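You operate a simulated robot arm through the tools that you are given. There is no shell and no other tool.

You are at the controls of a simulated two-armed robot. One attempt, no reset.

TASK
Swap the black plug in the blue socket for the yellow lamp plug.
Fine: that socket's switch off for the swap, black plug on the shelf, switch on again; the work lamp must light; other plugs and switches stay as they are.

It is judged by the outcome, as a careful person would: the job done as asked, and still so three seconds after it is handed in. It fails if anything else is knocked over, pushed out of place, dropped, spilled or broken.

THE ROBOT
Two 7-joint arms with two-finger grippers on one trunk that stands fixed in place. Base frame: the origin is at the foot of the trunk, x ahead of it, y to its left, z up. Units: mm, rad, N and s.
The left shoulder is at [41, 175, 1228], the right one opposite. With the tool pointing down near the work surface each hand reaches from about 100 to 840 mm from the base axis, measured 20 degrees to its own side. Payload 2.94 kg a hand.
The tool frame of a hand sits at the grasp point between the pads (the TCP): z along the fingers, y along the line on which they close. The tips reach 30 mm beyond it. The gripper opens to 138 mm; its body begins 109 mm behind the TCP.
Orientation is that of the tool frame in the base frame, as a unit quaternion [x, y, z, w]. With the fingers straight down and closing along the base's y, the tool's x points along the base's -x, its y along +y and its z along -z.

THE INTERFACE
- The arms move only by the tool servo_tool. It takes "left_commands", "right_commands" or both (then of equal length, played together; a hand with none holds still); each is text: rows parted by semicolons, each of 6 numbers parted by spaces: the shift along the base's x, y, z in mm, then the turn, a rotation vector about the base's x, y, z in rad. In form: x y z wx wy wz; .... A call has 1 to 20 rows; each row shifts and turns the commanded pose from where the row before left it. "left_fingers" and "right_fingers" are, for a hand that has rows, the finger opening in mm, from 0 to 138, set as the call begins (left out, the last holds). A row lasts 0.2 s, in which the tool goes at most 50 mm and 0.15 rad; a call with a longer step from one row to the next is refused whole, and so is a gripper value outside its range. A pose out of reach is approached as far as the arm can. The call stops where the force on the tool passes 40 N (or 10 N more than at its start, if that is more) or the arm is blocked; 0.2 s more then pass. Each finger travels about 45 mm/s and halts on what it meets, pressing with about 33 N; the grip force reading is that of the motor and also rises with nothing between the fingers. The clock runs only during rows and for 0.2 s after the last one: add rows that do not move to give the fingers time. It gives the time, the measured TCP pose, the force on the tool (base axes), the opening and the grip force at its end, in the units of the frame above (readings bear some noise), with the torque about the TCP (base axes, N m) and any sound that the robot's microphone picked up.
- Cameras (640 x 400 px; columns grow to the right, rows downward): "scene" is now at [90.7, -48.3, 1711.9]; the picture's right is [-0.59, -0.81, 0.00], its down [-0.55, 0.40, -0.74] and it looks along [0.60, -0.43, -0.68] (base axes); focal length 316 px, centre (320, 200). "left" rides on the left gripper at [71, -19, -146] in its tool frame; the picture's right is [0.26, 0.97, 0.00], its down [-0.85, 0.23, -0.48] and it looks along [-0.46, 0.13, 0.88] (tool axes); focal length 280 px, centre (320, 200). "right" rides on the right gripper at [71, 19, -146] in its tool frame; the picture's right is [-0.26, 0.97, 0.00], its down [-0.85, -0.23, -0.48] and it looks along [-0.46, -0.12, 0.88] (tool axes); focal length 280 px, centre (320, 200). There is no depth. A picture from a camera that has moved, and an enlarged one, comes with that camera's place and axes in the base frame and with its lens.
- get_image(camera): a new picture of that camera. The clock stands still meanwhile.
- slide_trunk(by): moves the trunk up (or, below 0, down) by that many mm; the arms and the scene camera ride with it, the base frame stays. It gives what a move gives, with no picture.
- turn_head(pan, tilt): turns the head with the scene camera to pan (to the left, within 2.094 rad either way) and tilt (down, from -0.506 to 1.204), counted from straight ahead of the robot (the tilt from the chest, where the trunk bows). It gives what a move gives.
- enlarge(camera, box): a new picture of the part [left, top, right, bottom] of that camera's present view, enlarged. The clock stands still meanwhile.
- job_done(): hands the job in; it is judged then, once.

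Places have to be worked out from the pictures, the camera data and where the tool is seen. Open the grippers and draw the arms clear of the work before you hand the job in, unless the task says otherwise.

The tools are called after "Emit:" as a command line: name --argument value ..., lists and objects as JSON in quotes. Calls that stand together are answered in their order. servo_tool: Moves the arms, as the interface text tells. Its arguments: {"type":"object","properties":{"left_commands":{"type":"string"},"left_fingers":{"type":"number"},"right_commands":{"type":"string"},"right_fingers":{"type":"number"}},"required":[]} The other tools are called the same way: slide_trunk (by) moves the trunk up or down; turn_head (pan, tilt) turns the head that bears the scene camera; get_image (camera) takes a picture; enlarge (camera, box) takes an enlarged picture of a part of a camera's view; job_done () hands the job in.

At the start:

```text
clock: 0.0
left_eef_pos: [429.3, -46.3, 1316.9]
left_tool_rot: [-0.001, 1.0, -0.001, 0.0]
left_force: [-0.6, -0.9, -0.8]
left_torque: [-0.03, 0.0, 0.01]
left_grip_width: 138.0
left_finger_force: 0.1
right_eef_pos: [435.2, -557.8, 1302.9]
right_tool_rot: [-0.001, 1.0, -0.001, 0.0]
right_force: [-0.4, -0.1, -0.4]
right_torque: [0.04, 0.02, 0.0]
right_grip_width: 138.0
right_finger_force: 0.1
trunk travel left (down, up): [-400.0, 334.0]
head pan, tilt (commanded): [-0.628, 0.742]
```

scene: 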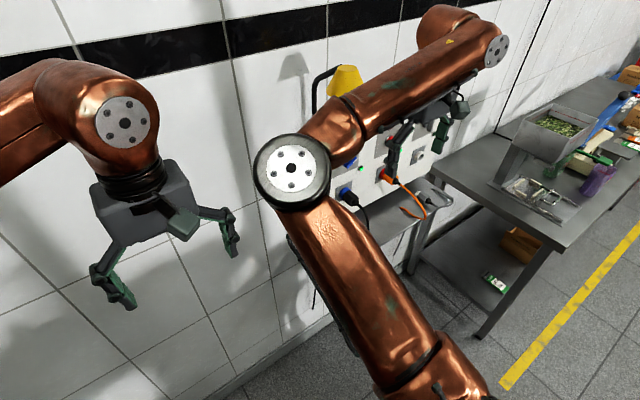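
right: 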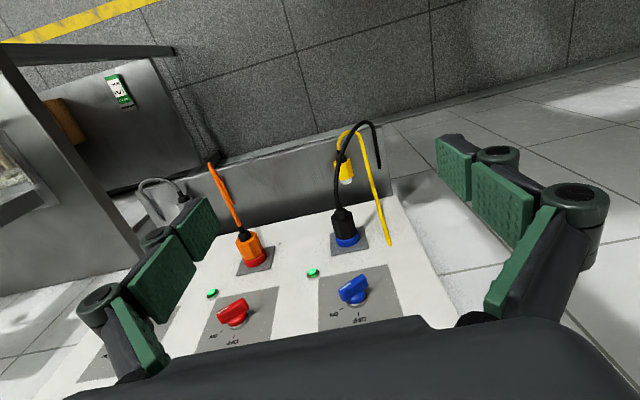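
left: 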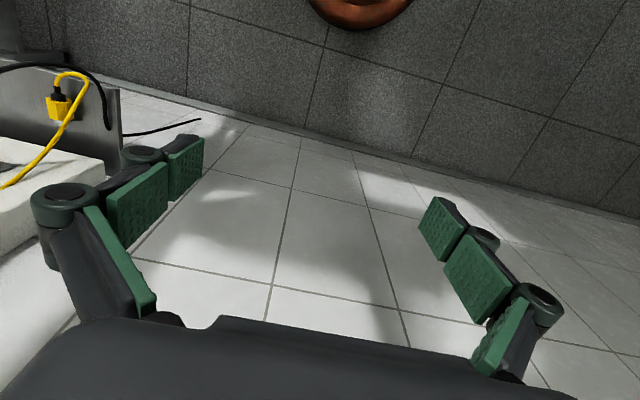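

I start with closer looks at the panel from the current cameras before moving anything.

Emit:
enlarge --camera "right" --box '[180, 120, 420, 360]'

Emit:
enlarge --camera "scene" --box '[280, 50, 480, 250]'

Emit:
enlarge --camera "left" --box '[0, 40, 200, 200]'

```text
1.67 times, centred on (300, 240) of right
camera zoom: at [365.0, -537.4, 1450.1], right [0.26, 0.97, 0.0], down [0.85, -0.23, 0.48], along [0.46, -0.13, -0.88], focal length 467 px, centre (353, 133)
```

zoom: 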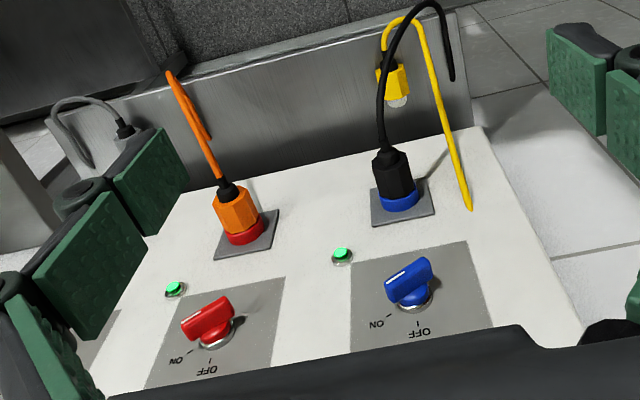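

```text
2.00 times, centred on (380, 150) of scene
camera zoom: at [90.7, -48.3, 1711.9], right [-0.59, -0.81, 0.0], down [-0.55, 0.4, -0.74], along [0.6, -0.43, -0.68], focal length 633 px, centre (200, 300)
```

zoom: 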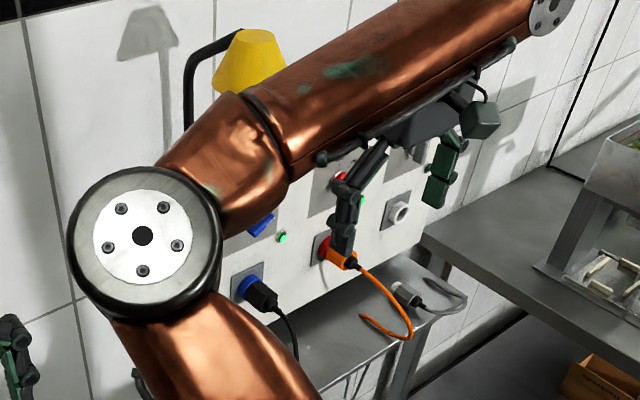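

```text
2.50 times, centred on (100, 120) of left
camera zoom: at [359.5, -64.3, 1463.3], right [-0.26, 0.96, 0.0], down [0.85, 0.23, 0.48], along [0.46, 0.12, -0.88], focal length 701 px, centre (870, 400)
```

zoom: 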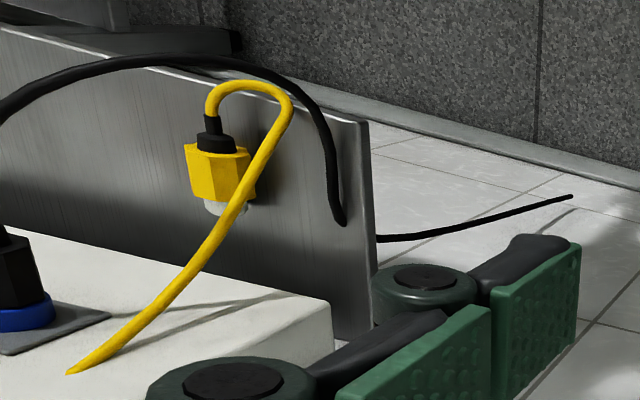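

The panel appears to be near x≈700, with the blue socket around (693, -577, 1011), and a steel shelf runs below it. I draw the right hand back and pitch it up so its camera looks at the panel more squarely.

Emit:
servo_tool --right_commands "-20 0 -10 0 -0.1 0; -20 0 -10 0 -0.1 0; -20 0 -10 0 -0.1 0; -20 0 -10 0 -0.1 0; -20 0 -10 0 -0.1 0; -20 0 -10 0 -0.1 0; -20 0 -10 0 -0.1 0; -10 0 -10 0 -0.1 0"

```text
clock: 1.8
left_eef_pos: [429.3, -47.2, 1317.0]
left_tool_rot: [-0.001, 1.0, 0.0, 0.001]
left_force: [-1.0, 0.7, 0.5]
left_torque: [0.0, 0.02, 0.0]
left_grip_width: 138.0
left_finger_force: 0.1
right_eef_pos: [285.3, -556.2, 1222.8]
right_tool_rot: [-0.002, 0.921, 0.0, 0.39]
right_force: [-0.7, -0.8, 0.1]
right_torque: [0.04, 0.01, -0.02]
right_grip_width: 138.1
right_finger_force: 0.0
trunk travel left (down, up): [-400.0, 334.0]
head pan, tilt (commanded): [-0.628, 0.742]
```

Emit:
get_image --camera "right"

Emit:
get_image --camera "scene"

```text
taken
camera right: at [131.5, -537.3, 1274.0], right [0.18, 0.97, 0.19], down [0.25, -0.23, 0.94], along [0.95, -0.12, -0.28], focal length 280 px, centre (320, 200)
```

right: 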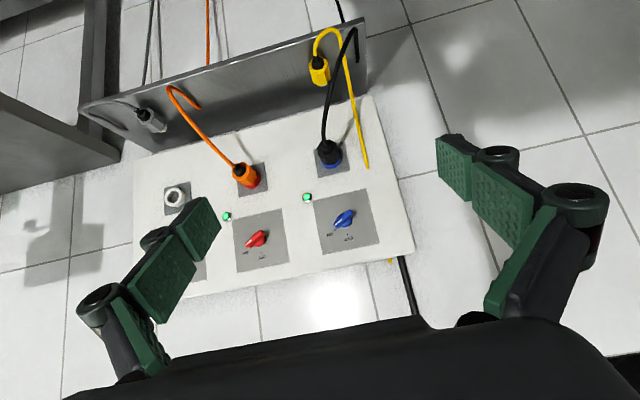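

```text
taken
camera scene: at [90.0, -49.2, 1711.9], right [-0.59, -0.81, 0.0], down [-0.55, 0.4, -0.74], along [0.6, -0.43, -0.68], focal length 316 px, centre (320, 200)
```

scene: 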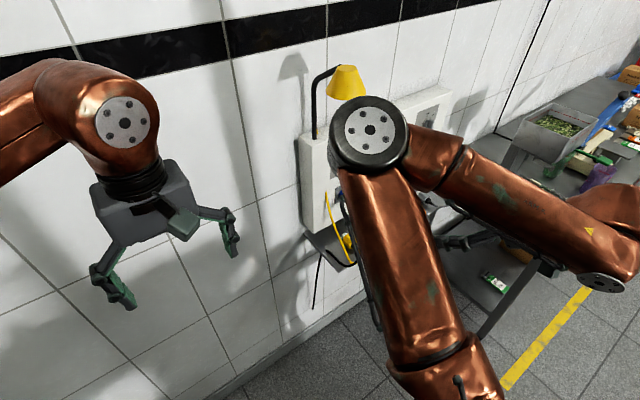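

The panel is now in view (upside down): three columns, blue one at the robot's left, with the yellow plug on or by the shelf. I zoom in for detail.

Emit:
enlarge --camera "right" --box '[270, 20, 430, 120]'

Emit:
enlarge --camera "right" --box '[280, 110, 440, 270]'

Emit:
enlarge --camera "right" --box '[70, 60, 330, 300]'

```text
4.00 times, centred on (350, 70) of right
camera zoom: at [131.5, -537.3, 1274.0], right [0.18, 0.97, 0.19], down [0.25, -0.23, 0.94], along [0.95, -0.12, -0.28], focal length 1122 px, centre (200, 720)
```

zoom: 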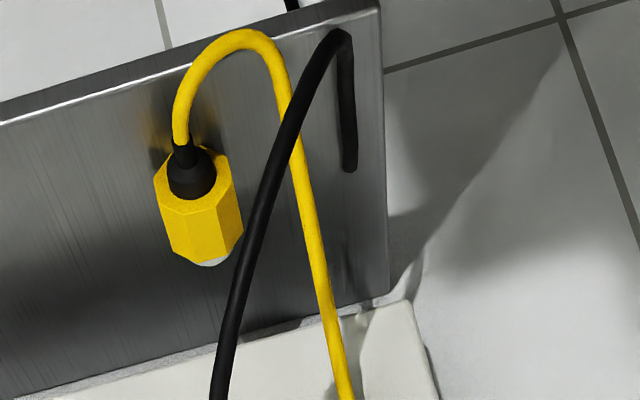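

```text
2.50 times, centred on (360, 190) of right
camera zoom: at [131.5, -537.3, 1274.0], right [0.18, 0.97, 0.19], down [0.25, -0.23, 0.94], along [0.95, -0.12, -0.28], focal length 701 px, centre (220, 225)
```

zoom: 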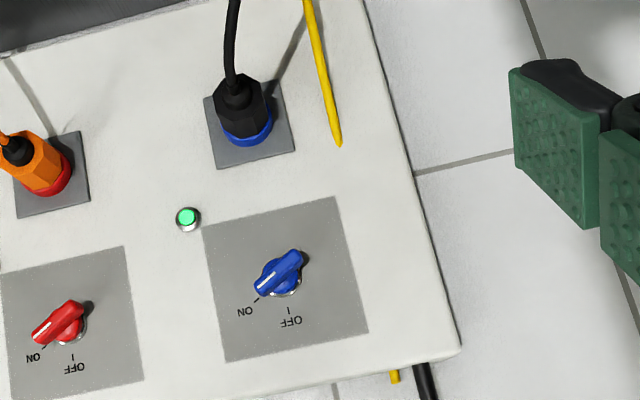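

```text
1.67 times, centred on (200, 180) of right
camera zoom: at [131.5, -537.3, 1274.0], right [0.18, 0.97, 0.19], down [0.25, -0.23, 0.94], along [0.95, -0.12, -0.28], focal length 467 px, centre (520, 233)
```

zoom: 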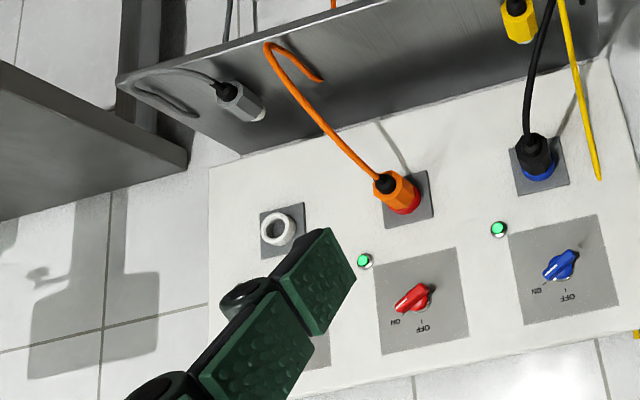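

Rough triangulation puts the blue socket near (675, -565, 1040) and the yellow plug lying on the shelf near (598, -548, 885). I bring the right hand closer and flatten its pitch to get a squarer, closer look at knob and socket.

Emit:
servo_tool --right_commands "15 -5 -12 0 -0.08 0; 15 -5 -12 0 -0.08 0; 15 -5 -12 0 -0.08 0; 15 -5 -12 0 -0.08 0; 15 -5 -12 0 -0.08 0; 10 -5 -12 0 0 0"

Emit:
get_image --camera "right"

Emit:
get_image --camera "scene"

```text
clock: 3.2
left_eef_pos: [430.1, -46.6, 1315.9]
left_tool_rot: [-0.001, 1.0, 0.0, -0.001]
left_force: [0.5, 0.8, -0.2]
left_torque: [-0.02, 0.05, 0.03]
left_grip_width: 137.8
left_finger_force: 0.2
right_eef_pos: [313.2, -608.0, 1113.0]
right_tool_rot: [0.0, 0.825, -0.002, 0.565]
right_force: [-0.3, -0.1, -0.4]
right_torque: [-0.02, 0.02, -0.03]
right_grip_width: 137.8
right_finger_force: 0.0
right hand out of reach, approached as far as the arm can: row 1, 2
trunk travel left (down, up): [-400.0, 334.0]
head pan, tilt (commanded): [-0.628, 0.742]
```

```text
taken
camera right: at [153.5, -588.1, 1101.4], right [0.1, 0.97, 0.24], down [-0.14, -0.23, 0.96], along [0.99, -0.13, 0.11], focal length 280 px, centre (320, 200)
```

right: 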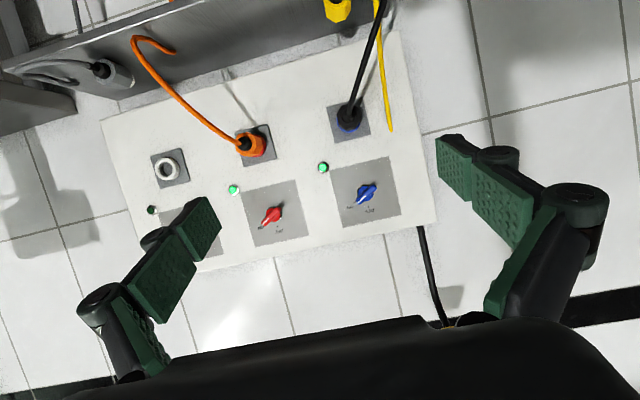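

```text
taken
camera scene: at [91.6, -48.8, 1711.8], right [-0.59, -0.81, 0.0], down [-0.55, 0.4, -0.74], along [0.6, -0.43, -0.68], focal length 316 px, centre (320, 200)
```

scene: 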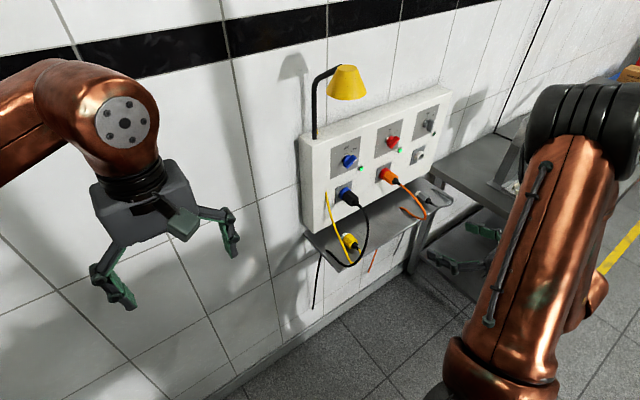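

The arm swung clear, and the scene camera now sees the whole panel. I enlarge both views to measure.

Emit:
enlarge --camera "scene" --box '[290, 60, 450, 160]'

Emit:
enlarge --camera "scene" --box '[290, 160, 450, 260]'

Emit:
enlarge --camera "right" --box '[300, 80, 460, 240]'

Emit:
enlarge --camera "right" --box '[100, 80, 300, 280]'

```text
4.00 times, centred on (370, 110) of scene
camera zoom: at [91.6, -48.8, 1711.8], right [-0.59, -0.81, 0.0], down [-0.55, 0.4, -0.74], along [0.6, -0.43, -0.68], focal length 1265 px, centre (120, 560)
```

zoom: 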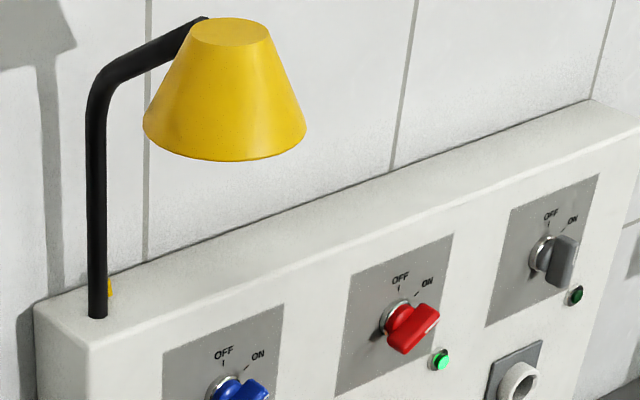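

```text
4.00 times, centred on (370, 210) of scene
camera zoom: at [91.6, -48.8, 1711.8], right [-0.59, -0.81, 0.0], down [-0.55, 0.4, -0.74], along [0.6, -0.43, -0.68], focal length 1265 px, centre (120, 160)
```

zoom: 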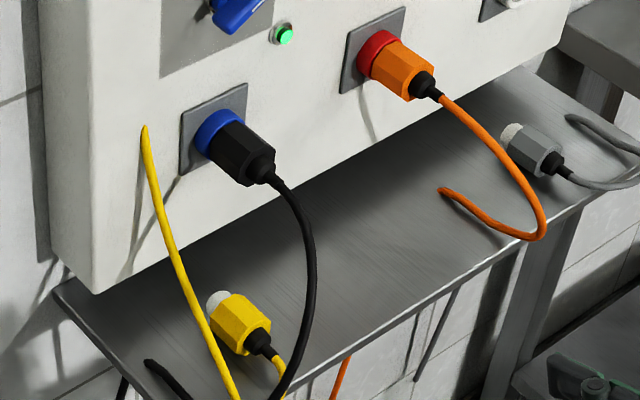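

```text
2.50 times, centred on (380, 160) of right
camera zoom: at [153.5, -588.1, 1101.4], right [0.1, 0.97, 0.24], down [-0.14, -0.23, 0.96], along [0.99, -0.13, 0.11], focal length 701 px, centre (170, 300)
```

zoom: 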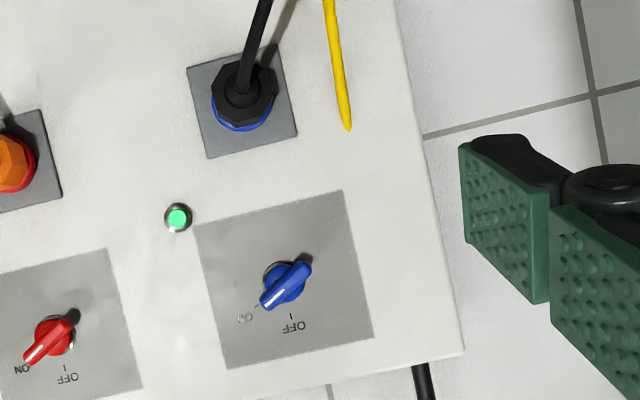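

```text
2.00 times, centred on (200, 180) of right
camera zoom: at [153.5, -588.1, 1101.4], right [0.1, 0.97, 0.24], down [-0.14, -0.23, 0.96], along [0.99, -0.13, 0.11], focal length 561 px, centre (560, 240)
```

zoom: 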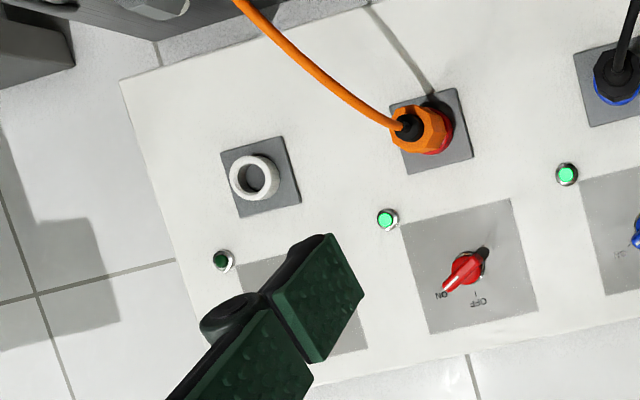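

Triangulating from both cameras: blue socket plate centre ≈ (676, -567.5, 1034), knob ≈ (676, -567, 1167), red socket ≈ (675, -746, 1035), so the panel face is square to x. The yellow plug lies along x, centre ≈ (596, -543, 883). The knob is about 60° right of vertical (ON) and OFF is straight up. I level the tool to point at the panel at knob height.

Emit:
servo_tool --right_commands "20 8 10 0 -0.074 0; 20 8 10 0 -0.074 0; 20 8 10 0 -0.074 0; 20 8 10 0 -0.074 0; 20 8 10 0 -0.074 0; 0 0 0 0 0 0" --right_fingers 60

Emit:
get_image --camera "scene"

Emit:
get_image --camera "right"

```text
clock: 4.6
left_eef_pos: [430.0, -46.1, 1317.2]
left_tool_rot: [-0.001, 1.0, 0.001, 0.0]
left_force: [0.5, -0.4, 0.2]
left_torque: [-0.04, 0.02, 0.0]
left_grip_width: 137.6
left_finger_force: 0.0
right_eef_pos: [413.0, -568.3, 1164.9]
right_tool_rot: [0.001, 0.707, -0.002, 0.707]
right_force: [0.6, 0.5, -0.1]
right_torque: [-0.03, -0.01, 0.02]
right_grip_width: 60.1
right_finger_force: 0.1
trunk travel left (down, up): [-400.0, 334.0]
head pan, tilt (commanded): [-0.628, 0.742]
```

```text
taken
camera scene: at [90.4, -48.9, 1711.9], right [-0.59, -0.81, 0.0], down [-0.55, 0.4, -0.74], along [0.6, -0.43, -0.68], focal length 316 px, centre (320, 200)
```

scene: 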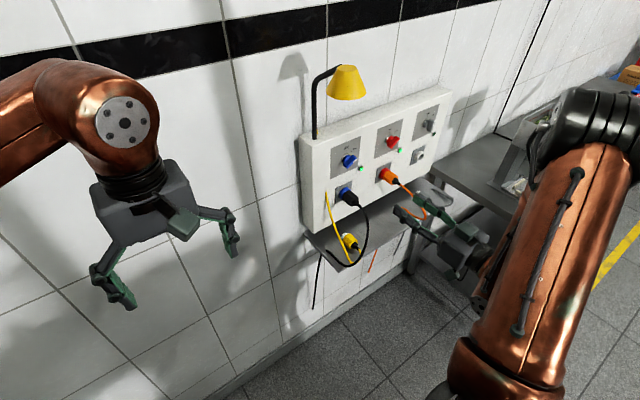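

```text
taken
camera right: at [268.2, -548.0, 1095.8], right [0.0, 0.97, 0.26], down [-0.48, -0.23, 0.85], along [0.88, -0.13, 0.46], focal length 280 px, centre (320, 200)
```

right: 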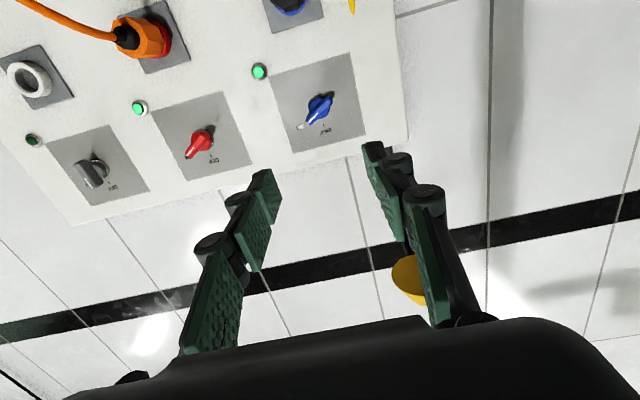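

The tool is level with the knob, fingers at 60 mm. I now roll it about +60° around x so the pads will straddle the handle, while moving forward to x≈530.

Emit:
servo_tool --right_commands "13 0 0 0.131 0 0; 13 0 0 0.131 0 0; 13 0 0 0.131 0 0; 13 0 0 0.131 0 0; 13 0 0 0.131 0 0; 13 0 0 0.131 0 0; 13 1 1 0.131 0 0; 13 0 1 0.131 0 0; 13 0 0 0 0 0"

Emit:
get_image --camera "scene"

Emit:
get_image --camera "right"

```text
clock: 6.6
left_eef_pos: [428.8, -47.9, 1317.4]
left_tool_rot: [-0.001, 1.0, 0.001, 0.0]
left_force: [0.4, 0.2, 0.2]
left_torque: [0.05, 0.0, -0.01]
left_grip_width: 138.1
left_finger_force: 0.0
right_eef_pos: [529.5, -567.8, 1165.9]
right_tool_rot: [0.354, 0.612, 0.353, 0.612]
right_force: [0.4, -0.4, 0.7]
right_torque: [-0.02, -0.04, 0.06]
right_grip_width: 60.0
right_finger_force: 0.1
trunk travel left (down, up): [-400.0, 334.0]
head pan, tilt (commanded): [-0.628, 0.742]
```

```text
taken
camera scene: at [89.6, -49.9, 1711.9], right [-0.59, -0.81, 0.0], down [-0.55, 0.4, -0.74], along [0.6, -0.43, -0.68], focal length 316 px, centre (320, 200)
```

scene: 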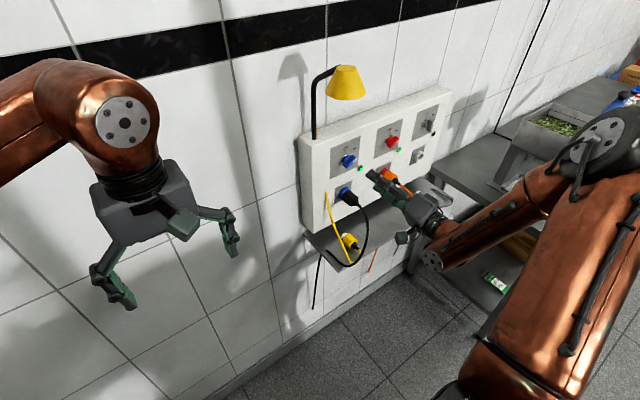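

```text
taken
camera right: at [384.9, -494.9, 1148.2], right [0.0, 0.25, 0.97], down [-0.48, -0.85, 0.22], along [0.88, -0.46, 0.12], focal length 280 px, centre (320, 200)
```

right: 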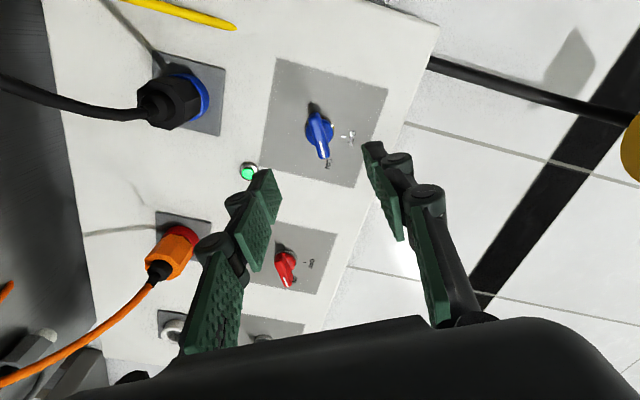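

The roll worked. I zoom in on the blue knob to check its handle's angle and centre relative to the fingers.

Emit:
enlarge --camera "right" --box '[250, 50, 410, 210]'

Emit:
enlarge --camera "scene" --box '[310, 120, 470, 260]'

```text
2.50 times, centred on (330, 130) of right
camera zoom: at [384.9, -494.9, 1148.2], right [0.0, 0.25, 0.97], down [-0.48, -0.85, 0.22], along [0.88, -0.46, 0.12], focal length 701 px, centre (295, 375)
```

zoom: 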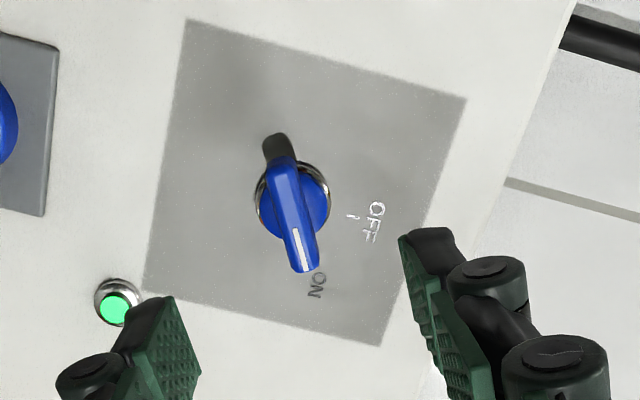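

```text
2.86 times, centred on (390, 190) of scene
camera zoom: at [89.6, -49.9, 1711.9], right [-0.59, -0.81, 0.0], down [-0.55, 0.4, -0.74], along [0.6, -0.43, -0.68], focal length 904 px, centre (120, 229)
```

zoom: 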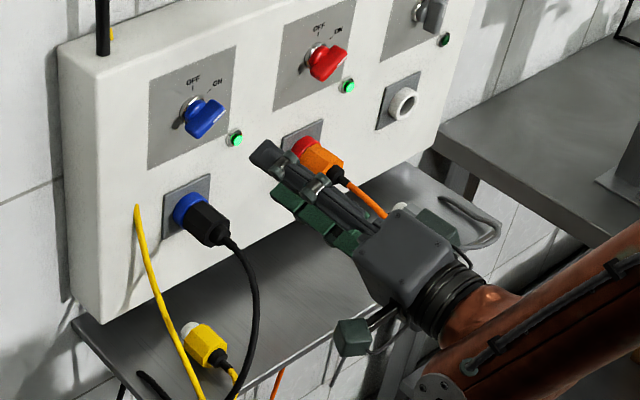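

The handle sits right between the pads, about 60° from vertical, with the knob axis at (y,z) ≈ (-568, 1166.5), nearly on my tool axis. I advance to x≈620 and check.

Emit:
servo_tool --right_commands "20 0 0 0 0 0; 20 0 0 0 0 0; 20 0 0 0 0 0; 20 0 0.5 0 0 0; 10 0 0 0 0 0"

Emit:
get_image --camera "right"

Emit:
enlarge --camera "scene" --box '[310, 120, 470, 260]'

```text
clock: 7.8
left_eef_pos: [429.6, -46.5, 1317.3]
left_tool_rot: [-0.001, 1.0, -0.001, -0.001]
left_force: [0.1, -0.4, 0.4]
left_torque: [0.02, -0.02, -0.02]
left_grip_width: 138.0
left_finger_force: 0.1
right_eef_pos: [548.6, -575.3, 1168.6]
right_tool_rot: [0.353, 0.613, 0.353, 0.612]
right_force: [0.5, 0.7, 0.6]
right_torque: [-0.02, 0.02, -0.02]
right_grip_width: 60.3
right_finger_force: 0.0
right hand out of reach, approached as far as the arm can: row 1, 2, 3, 4, 5
trunk travel left (down, up): [-400.0, 334.0]
head pan, tilt (commanded): [-0.628, 0.742]
```

```text
taken
camera right: at [404.8, -503.7, 1152.0], right [0.0, 0.26, 0.97], down [-0.48, -0.85, 0.23], along [0.88, -0.46, 0.12], focal length 280 px, centre (320, 200)
```

right: 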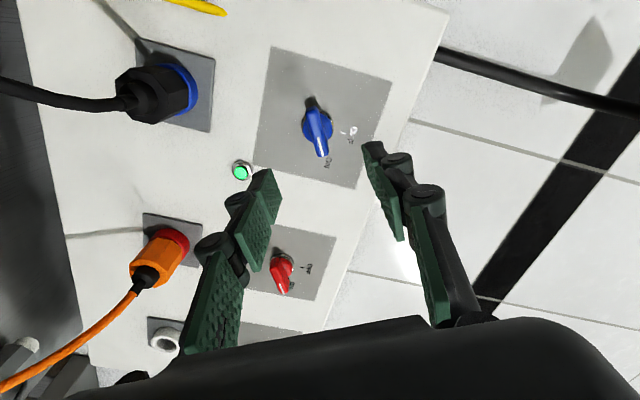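

```text
2.86 times, centred on (390, 190) of scene
camera zoom: at [90.5, -48.4, 1711.9], right [-0.59, -0.81, 0.0], down [-0.55, 0.4, -0.74], along [0.6, -0.43, -0.68], focal length 904 px, centre (120, 229)
```

zoom: 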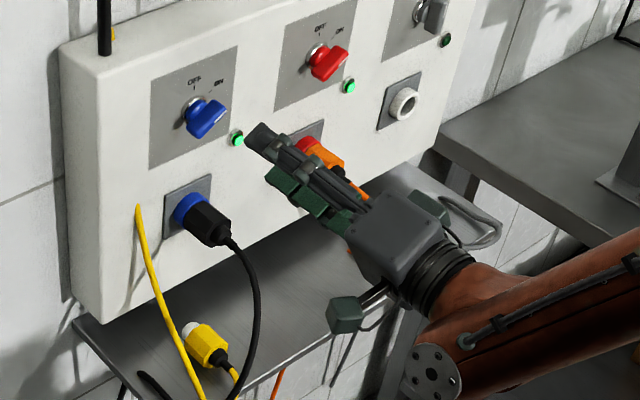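

The arm reports out of reach at x≈549 in this posture, though the distance is modest, so a joint limit is probably binding. I look at the whole arm's posture.

Emit:
turn_head --pan -0.95 --tilt 0.9

Emit:
get_image --camera "scene"

```text
clock: 8.6
left_eef_pos: [429.1, -45.6, 1316.1]
left_tool_rot: [-0.001, 1.0, 0.0, 0.0]
left_force: [0.4, 1.2, 0.0]
left_torque: [0.02, 0.02, -0.01]
left_grip_width: 138.2
left_finger_force: 0.1
right_eef_pos: [549.2, -575.5, 1169.1]
right_tool_rot: [0.353, 0.613, 0.354, 0.611]
right_force: [-0.2, -0.2, 0.1]
right_torque: [0.02, 0.05, 0.0]
right_grip_width: 60.0
right_finger_force: 0.0
trunk travel left (down, up): [-400.0, 334.0]
head pan, tilt (commanded): [-0.949, 0.901]
```

```text
taken
camera scene: at [67.3, -60.9, 1699.3], right [-0.81, -0.58, 0.0], down [-0.46, 0.64, -0.62], along [0.36, -0.5, -0.78], focal length 316 px, centre (320, 200)
```

scene: 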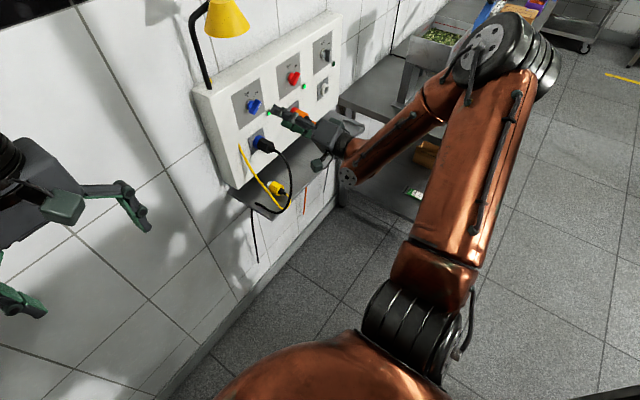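

The elbow is high and out to the right; a wrist limit seems to bind with the roll. I back off a little, unroll, and test how far forward the hand reaches at zero roll (tips stay short of the knob).

Emit:
servo_tool --right_commands "-10 3 0 -0.131 0 0; -10 4 -1 -0.131 0 0; 0 0 -1 -0.131 0 0; 0 0 0 -0.131 0 0; 0 0 0 -0.131 0 0; 0 0 0 -0.131 0 0; 0 0 0 -0.131 0 0; 0 0 0 -0.131 0 0; 20 0 0 0 0 0; 20 0 0 0 0 0; 20 0 0 0 0 0"

Emit:
get_image --camera "scene"

```text
clock: 11.0
left_eef_pos: [430.3, -47.0, 1316.4]
left_tool_rot: [-0.001, 1.0, 0.0, -0.001]
left_force: [0.5, 0.2, 0.5]
left_torque: [0.03, -0.01, -0.02]
left_grip_width: 138.1
left_finger_force: 0.0
right_eef_pos: [548.6, -573.8, 1167.7]
right_tool_rot: [0.0, 0.707, -0.001, 0.707]
right_force: [0.0, 0.4, -0.8]
right_torque: [-0.03, 0.01, -0.01]
right_grip_width: 60.1
right_finger_force: 0.1
right hand out of reach, approached as far as the arm can: row 9, 10, 11
trunk travel left (down, up): [-400.0, 334.0]
head pan, tilt (commanded): [-0.949, 0.901]
```

```text
taken
camera scene: at [66.8, -61.6, 1699.3], right [-0.81, -0.58, 0.0], down [-0.46, 0.64, -0.62], along [0.36, -0.5, -0.78], focal length 316 px, centre (320, 200)
```

scene: 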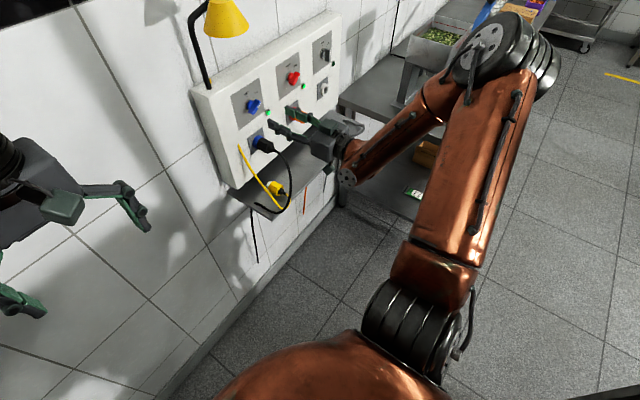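

The limit is the same at zero roll, so it's not the roll joint. I back up slightly, tip the tool nose-down ~30°, and test the forward reach again.

Emit:
servo_tool --right_commands "-10 2 0 0 0.13 0; -8 2 0 0 0.13 0; 0 2 0 0 0.13 0; 0 0 0 0 0.13 0; 15 0 0 0 0 0; 15 0 0 0 0 0; 15 0 0 0 0 0; 10 0 0 0 0 0"

```text
clock: 12.8
left_eef_pos: [431.2, -46.0, 1316.6]
left_tool_rot: [-0.001, 1.0, 0.0, 0.0]
left_force: [0.3, 0.4, -0.3]
left_torque: [0.03, 0.02, 0.02]
left_grip_width: 138.1
left_finger_force: 0.1
right_eef_pos: [584.8, -567.3, 1166.4]
right_tool_rot: [0.001, 0.865, -0.002, 0.501]
right_force: [0.3, 0.1, 0.3]
right_torque: [0.02, -0.01, -0.02]
right_grip_width: 59.9
right_finger_force: 0.0
trunk travel left (down, up): [-400.0, 334.0]
head pan, tilt (commanded): [-0.949, 0.901]
```

Nose-down tilt extends the reach (x=585 fine), which means the high-elbow posture is the constraint. Lowering the trunk should help, so I first draw the hand back and up, clear of plugs and cables.

Emit:
servo_tool --right_commands "-40 0 15 0 0 0; -40 0 15 0 0 0; -40 0 15 0 0 0; -40 0 15 0 0 0; -40 0 15 0 0 0"

Emit:
slide_trunk --by -250

Emit:
turn_head --pan -0.75 --tilt 0.6

Emit:
get_image --camera "scene"

Emit:
get_image --camera "right"

```text
clock: 14.0
left_eef_pos: [428.7, -45.4, 1318.3]
left_tool_rot: [-0.001, 1.0, -0.001, 0.0]
left_force: [0.7, 0.4, 0.1]
left_torque: [0.01, -0.05, 0.01]
left_grip_width: 138.1
left_finger_force: 0.0
right_eef_pos: [381.6, -567.9, 1245.3]
right_tool_rot: [0.0, 0.865, -0.001, 0.501]
right_force: [-0.4, -0.4, -0.1]
right_torque: [0.0, 0.01, -0.01]
right_grip_width: 60.2
right_finger_force: 0.0
trunk travel left (down, up): [-400.0, 334.0]
head pan, tilt (commanded): [-0.949, 0.901]
```

```text
clock: 16.6
left_eef_pos: [429.1, -45.4, 1067.8]
left_tool_rot: [0.0, 1.0, 0.0, 0.002]
left_force: [-0.1, 0.1, 1.4]
left_torque: [0.04, -0.07, 0.0]
left_grip_width: 137.9
left_finger_force: 0.0
right_eef_pos: [384.8, -566.4, 993.1]
right_tool_rot: [-0.001, 0.866, -0.001, 0.501]
right_force: [-0.2, -0.8, 0.7]
right_torque: [0.01, 0.03, -0.01]
right_grip_width: 60.0
right_finger_force: 0.0
trunk travel left (down, up): [-150.0, 584.0]
head pan, tilt (commanded): [-0.949, 0.901]
```

```text
clock: 17.4
left_eef_pos: [430.8, -45.6, 1066.9]
left_tool_rot: [0.0, 1.0, 0.0, -0.001]
left_force: [-0.3, -1.1, -0.5]
left_torque: [-0.02, 0.0, 0.01]
left_grip_width: 138.1
left_finger_force: 0.0
right_eef_pos: [384.4, -567.5, 991.9]
right_tool_rot: [-0.001, 0.866, -0.001, 0.501]
right_force: [-0.3, 0.1, -0.7]
right_torque: [-0.03, 0.03, 0.0]
right_grip_width: 59.9
right_finger_force: 0.0
trunk travel left (down, up): [-150.0, 584.0]
head pan, tilt (commanded): [-0.75, 0.6]
```

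```text
taken
camera scene: at [259.4, -60.0, 1462.8], right [-0.68, -0.73, 0.0], down [-0.41, 0.39, -0.82], along [0.6, -0.56, -0.57], focal length 316 px, centre (320, 200)
```

scene: 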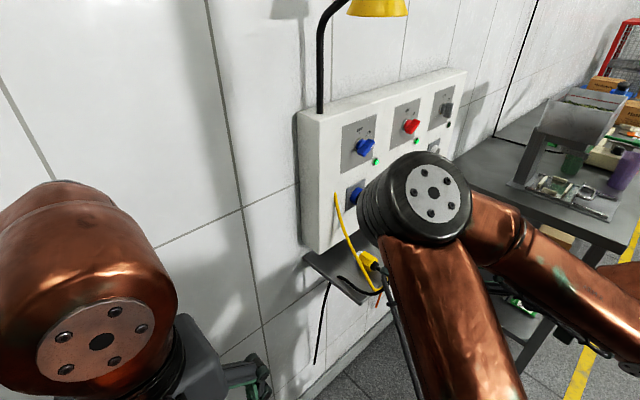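

```text
taken
camera right: at [224.4, -547.2, 1005.3], right [0.13, 0.97, 0.23], down [0.01, -0.23, 0.97], along [0.99, -0.12, -0.04], focal length 280 px, centre (320, 200)
```

right: 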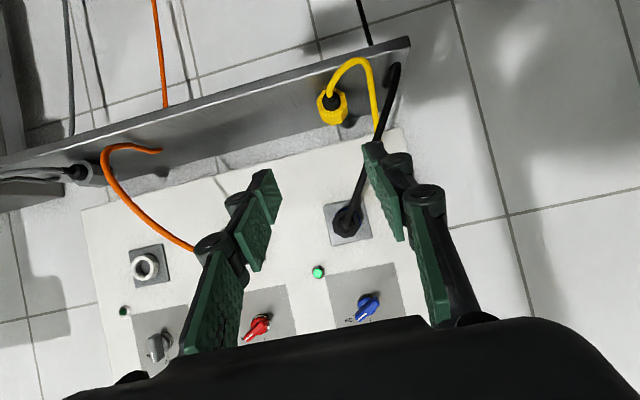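

The trunk lowers by bowing, so the head and shoulders moved forward and the right elbow is now forward-up. I raise the hand to knob height, level it, and test the reach again well short of the knob.

Emit:
servo_tool --right_commands "5 0 30 0 -0.087 0; 5 0 30 0 -0.087 0; 5 0 30 0 -0.087 0; 5 0 30 0 -0.087 0; 5 0 30 0 -0.087 0; 5 0 24 0 -0.087 0; 20 0 0 0 0 0; 20 0 0 0 0 0; 20 0 0 0 0 0; 20 0 0 0 0 0"

Emit:
get_image --camera "scene"

```text
clock: 19.6
left_eef_pos: [430.5, -45.3, 1066.3]
left_tool_rot: [-0.001, 1.0, -0.001, 0.0]
left_force: [0.0, 0.4, 0.8]
left_torque: [0.01, -0.01, -0.01]
left_grip_width: 138.1
left_finger_force: 0.1
right_eef_pos: [496.7, -567.3, 1166.7]
right_tool_rot: [0.001, 0.707, -0.001, 0.707]
right_force: [-0.1, 0.2, -0.5]
right_torque: [-0.02, 0.01, -0.01]
right_grip_width: 60.1
right_finger_force: 0.1
trunk travel left (down, up): [-150.0, 584.0]
head pan, tilt (commanded): [-0.75, 0.6]
```

```text
taken
camera scene: at [259.8, -59.6, 1462.8], right [-0.68, -0.73, 0.0], down [-0.41, 0.39, -0.82], along [0.6, -0.56, -0.57], focal length 316 px, centre (320, 200)
```

scene: 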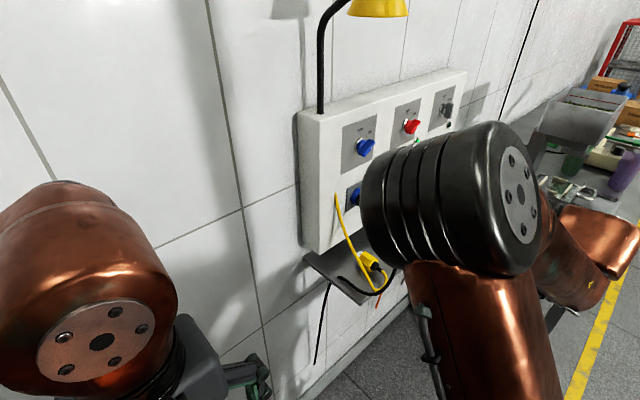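

No complaint at x=497. I continue forward to x≈600 (tips at 630, short of the knob) while rolling to +60°.

Emit:
servo_tool --right_commands "13 0 0 0.131 0 0; 13 0 0 0.131 0 0; 13 0 0 0.131 0 0; 13 0 0 0.131 0 0; 13 0 0 0.131 0 0; 13 0 0 0.131 0 0; 13 0 0 0.131 0 0; 12 0 0 0.131 0 0; 0 0 0 0 0 0"

Emit:
get_image --camera "scene"

Emit:
get_image --camera "right"

```text
clock: 21.6
left_eef_pos: [430.8, -46.4, 1067.4]
left_tool_rot: [-0.001, 1.0, -0.001, 0.0]
left_force: [0.5, 0.4, -0.7]
left_torque: [-0.02, 0.01, 0.03]
left_grip_width: 138.0
left_finger_force: 0.0
right_eef_pos: [599.4, -566.3, 1166.4]
right_tool_rot: [0.355, 0.612, 0.353, 0.612]
right_force: [0.1, -0.4, -0.3]
right_torque: [-0.02, 0.0, 0.0]
right_grip_width: 60.1
right_finger_force: 0.0
trunk travel left (down, up): [-150.0, 584.0]
head pan, tilt (commanded): [-0.75, 0.6]
```

```text
taken
camera scene: at [259.4, -59.8, 1462.9], right [-0.68, -0.73, 0.0], down [-0.41, 0.39, -0.82], along [0.6, -0.56, -0.57], focal length 316 px, centre (320, 200)
```

scene: 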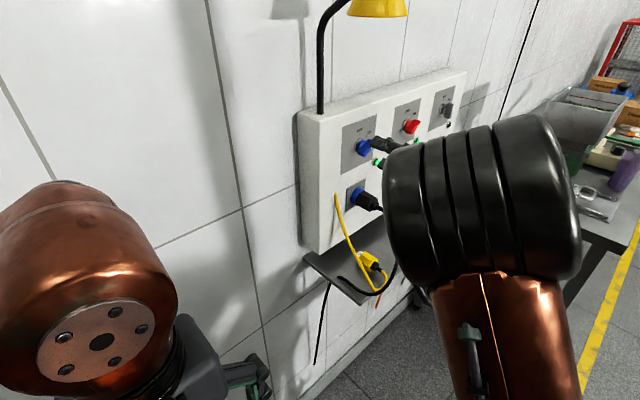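

```text
taken
camera right: at [453.2, -494.6, 1149.5], right [0.0, 0.25, 0.97], down [-0.48, -0.85, 0.22], along [0.88, -0.46, 0.12], focal length 280 px, centre (320, 200)
```

right: 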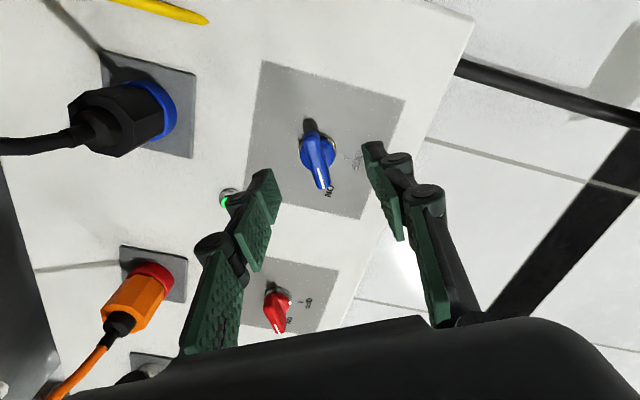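

Now the reach is fine: hand at x=599 with 60° roll. I zoom in on knob versus pads before closing in.

Emit:
enlarge --camera "right" --box '[220, 90, 412, 210]'

Emit:
enlarge --camera "scene" --box '[330, 110, 430, 220]'

```text
3.33 times, centred on (316, 150) of right
camera zoom: at [453.2, -494.6, 1149.5], right [0.0, 0.25, 0.97], down [-0.48, -0.85, 0.22], along [0.88, -0.46, 0.12], focal length 935 px, centre (333, 367)
```

zoom: 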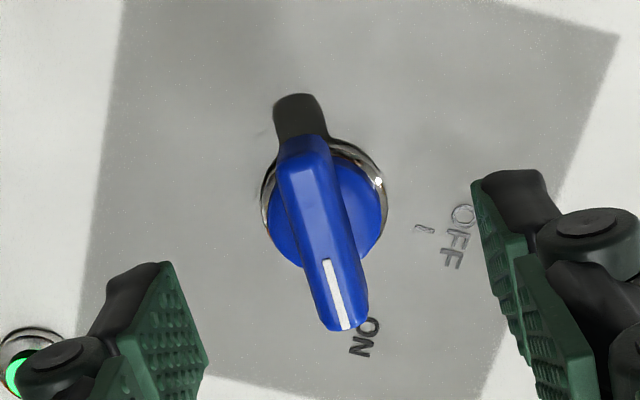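

```text
3.64 times, centred on (380, 165) of scene
camera zoom: at [259.4, -59.8, 1462.9], right [-0.68, -0.73, 0.0], down [-0.41, 0.39, -0.82], along [0.6, -0.56, -0.57], focal length 1150 px, centre (102, 327)
```

zoom: 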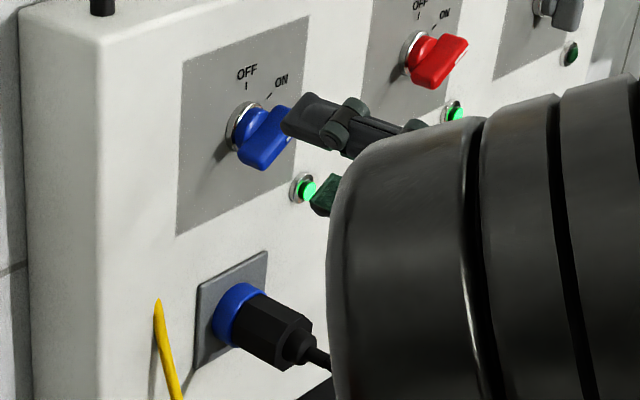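

Knob axis ≈ (-566, 1166.5), handle outer face at x≈650, about 62° from vertical: well aligned. I advance so the tips reach x≈665 beside the blade, add a slight roll, then close on it.

Emit:
servo_tool --right_commands "10 0 0 0.03 0 0; 10 0 0 0 0 0; 10 0 0 0 0 0; 5 0 0 0 0 0; 0 0 0 0 0 0"

Emit:
enlarge --camera "right" --box '[220, 90, 412, 210]'

Emit:
enlarge --camera "scene" --box '[330, 110, 430, 220]'

```text
clock: 22.8
left_eef_pos: [430.1, -46.6, 1067.4]
left_tool_rot: [-0.001, 1.0, -0.001, 0.0]
left_force: [0.0, 0.5, 0.1]
left_torque: [-0.02, 0.03, -0.01]
left_grip_width: 137.7
left_finger_force: 0.1
right_eef_pos: [633.3, -568.7, 1166.6]
right_tool_rot: [0.363, 0.607, 0.363, 0.607]
right_force: [0.2, -0.3, 0.1]
right_torque: [-0.01, 0.03, 0.0]
right_grip_width: 60.0
right_finger_force: 0.0
trunk travel left (down, up): [-150.0, 584.0]
head pan, tilt (commanded): [-0.75, 0.6]
```

```text
3.33 times, centred on (316, 150) of right
camera zoom: at [488.3, -495.6, 1151.8], right [0.0, 0.23, 0.97], down [-0.48, -0.86, 0.2], along [0.88, -0.46, 0.11], focal length 935 px, centre (333, 367)
```

zoom: 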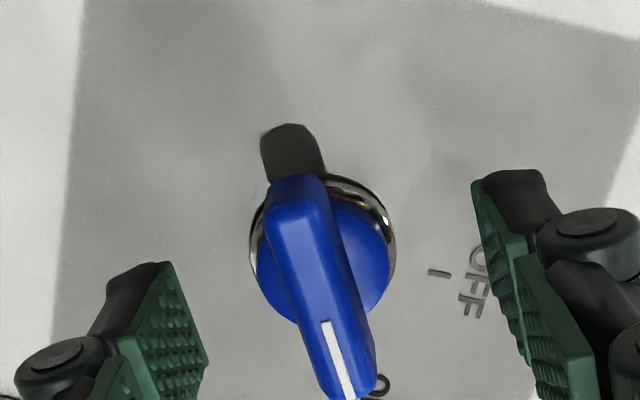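

```text
3.64 times, centred on (380, 165) of scene
camera zoom: at [259.5, -59.8, 1462.9], right [-0.68, -0.73, 0.0], down [-0.41, 0.39, -0.82], along [0.6, -0.56, -0.57], focal length 1150 px, centre (102, 327)
```

zoom: 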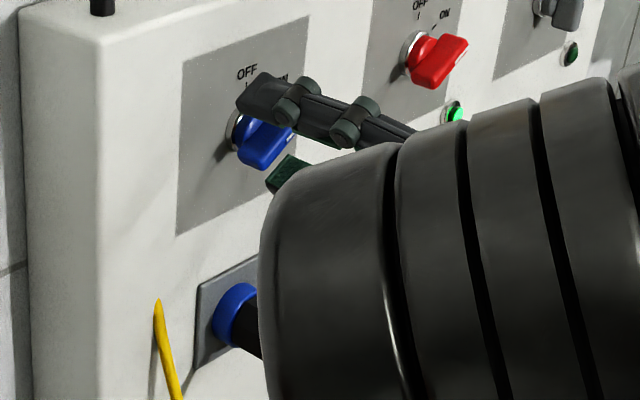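

The blade lies centred between the pads with the tips a few mm off the plate. I close the fingers on the handle.

Emit:
servo_tool --right_commands "0 0 0 0 0 0; 0 0 0 0 0 0; 0 0 0 0 0 0; 0 0 0 0 0 0; 0 0 0 0 0 0" --right_fingers 4

Emit:
enlarge --camera "right" --box '[220, 90, 412, 210]'

```text
clock: 24.0
left_eef_pos: [430.8, -46.5, 1065.7]
left_tool_rot: [-0.001, 1.0, 0.0, 0.0]
left_force: [-0.6, 0.9, 1.0]
left_torque: [-0.03, -0.02, -0.02]
left_grip_width: 137.9
left_finger_force: 0.0
right_eef_pos: [632.6, -568.3, 1164.2]
right_tool_rot: [0.365, 0.608, 0.361, 0.606]
right_force: [-2.6, 0.6, -10.5]
right_torque: [-0.86, 0.15, -0.15]
right_grip_width: 11.7
right_finger_force: 38.4
trunk travel left (down, up): [-150.0, 584.0]
head pan, tilt (commanded): [-0.75, 0.6]
```

```text
3.33 times, centred on (316, 150) of right
camera zoom: at [488.6, -496.5, 1150.2], right [0.0, 0.23, 0.97], down [-0.48, -0.86, 0.2], along [0.88, -0.47, 0.1], focal length 935 px, centre (333, 367)
```

zoom: 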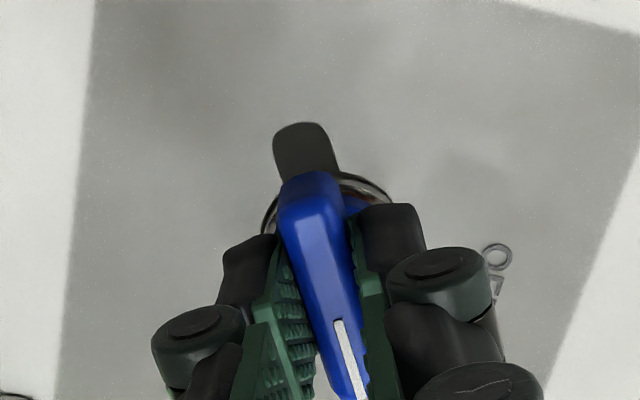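

Gripped at 11.7 mm width. I rotate about −x by ~62° (1.08 rad) to bring the handle upright to OFF.

Emit:
servo_tool --right_commands "0 0 0 -0.12 0 0; 0 0 0 -0.12 0 0; 0 0 0 -0.12 0 0; 0 0 0 -0.12 0 0; 0 0 0 -0.12 0 0; 0 0 0 -0.12 0 0; 0 0 0 -0.12 0 0; 0 0 0 -0.12 0 0; 0 0 0 -0.12 0 0; 0 0 0 0 0 0"

Emit:
get_image --camera "right"

Emit:
enlarge --camera "scene" --box '[330, 110, 430, 220]'

```text
clock: 26.2
left_eef_pos: [431.6, -49.0, 1066.1]
left_tool_rot: [-0.001, 1.0, 0.001, -0.001]
left_force: [0.3, 0.5, -0.8]
left_torque: [0.01, 0.02, 0.04]
left_grip_width: 138.1
left_finger_force: 0.1
right_eef_pos: [632.9, -570.8, 1164.1]
right_tool_rot: [0.0, 0.708, -0.002, 0.706]
right_force: [-7.7, -6.5, -18.4]
right_torque: [0.08, 0.18, -0.16]
right_grip_width: 11.7
right_finger_force: 38.4
trunk travel left (down, up): [-150.0, 584.0]
head pan, tilt (commanded): [-0.75, 0.6]
```

```text
taken
camera right: at [488.5, -549.8, 1095.1], right [0.0, 0.97, 0.26], down [-0.47, -0.23, 0.85], along [0.88, -0.13, 0.46], focal length 280 px, centre (320, 200)
```

right: 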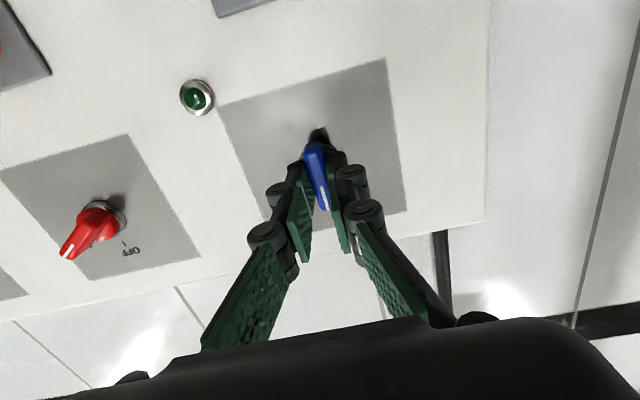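

```text
3.64 times, centred on (380, 165) of scene
camera zoom: at [260.4, -63.1, 1462.5], right [-0.68, -0.73, 0.0], down [-0.41, 0.39, -0.82], along [0.6, -0.56, -0.57], focal length 1150 px, centre (102, 327)
```

zoom: 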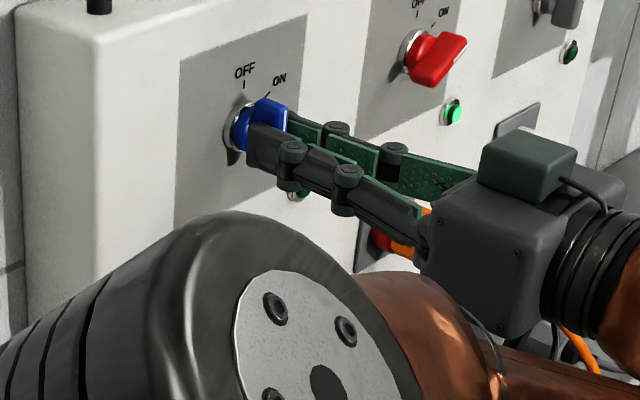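

The blue indicator has gone dark and the handle is upright: switch is OFF. I open the fingers and back away straight out.

Emit:
servo_tool --right_commands "0 0 0 0 0 0; 0 0 0 0 0 0; 0 0 0 0 0 0; -10 0 0 0 0 0; -20 0 0 0 0 0; -20 0 0 0 0 0; -20 0 0 0 0 0" --right_fingers 50

Emit:
get_image --camera "right"

Emit:
get_image --camera "scene"

```text
clock: 27.8
left_eef_pos: [429.4, -45.1, 1068.6]
left_tool_rot: [-0.001, 1.0, -0.001, 0.0]
left_force: [-0.8, -0.9, -0.4]
left_torque: [-0.02, -0.02, 0.0]
left_grip_width: 138.0
left_finger_force: 0.0
right_eef_pos: [560.3, -566.5, 1167.3]
right_tool_rot: [-0.001, 0.707, -0.001, 0.707]
right_force: [-0.4, 0.6, 1.6]
right_torque: [0.01, 0.0, 0.05]
right_grip_width: 50.1
right_finger_force: 0.1
trunk travel left (down, up): [-150.0, 584.0]
head pan, tilt (commanded): [-0.75, 0.6]
```

```text
taken
camera right: at [417.0, -546.7, 1098.0], right [0.0, 0.97, 0.26], down [-0.48, -0.23, 0.85], along [0.88, -0.12, 0.46], focal length 280 px, centre (320, 200)
```

right: 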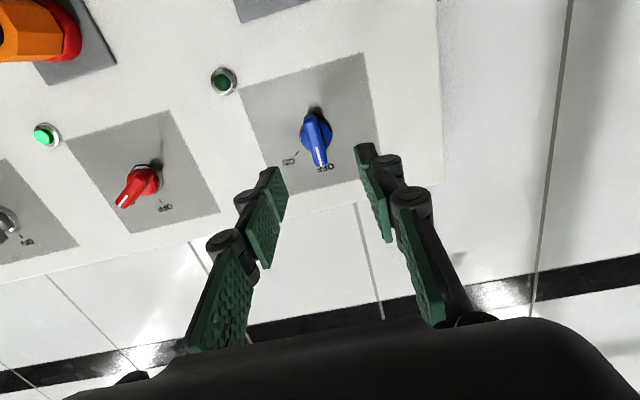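

```text
taken
camera scene: at [259.0, -59.9, 1463.1], right [-0.68, -0.73, 0.0], down [-0.41, 0.39, -0.82], along [0.6, -0.56, -0.57], focal length 316 px, centre (320, 200)
```

scene: 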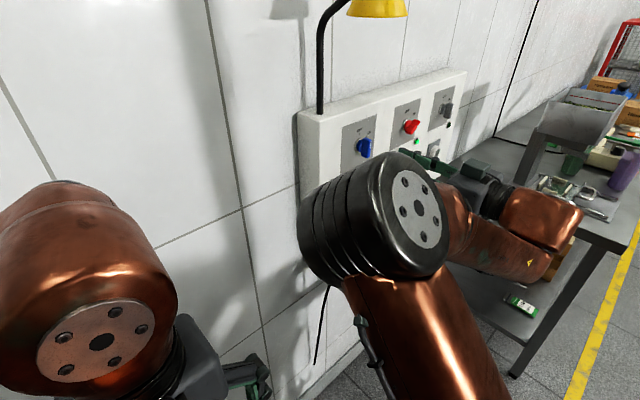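

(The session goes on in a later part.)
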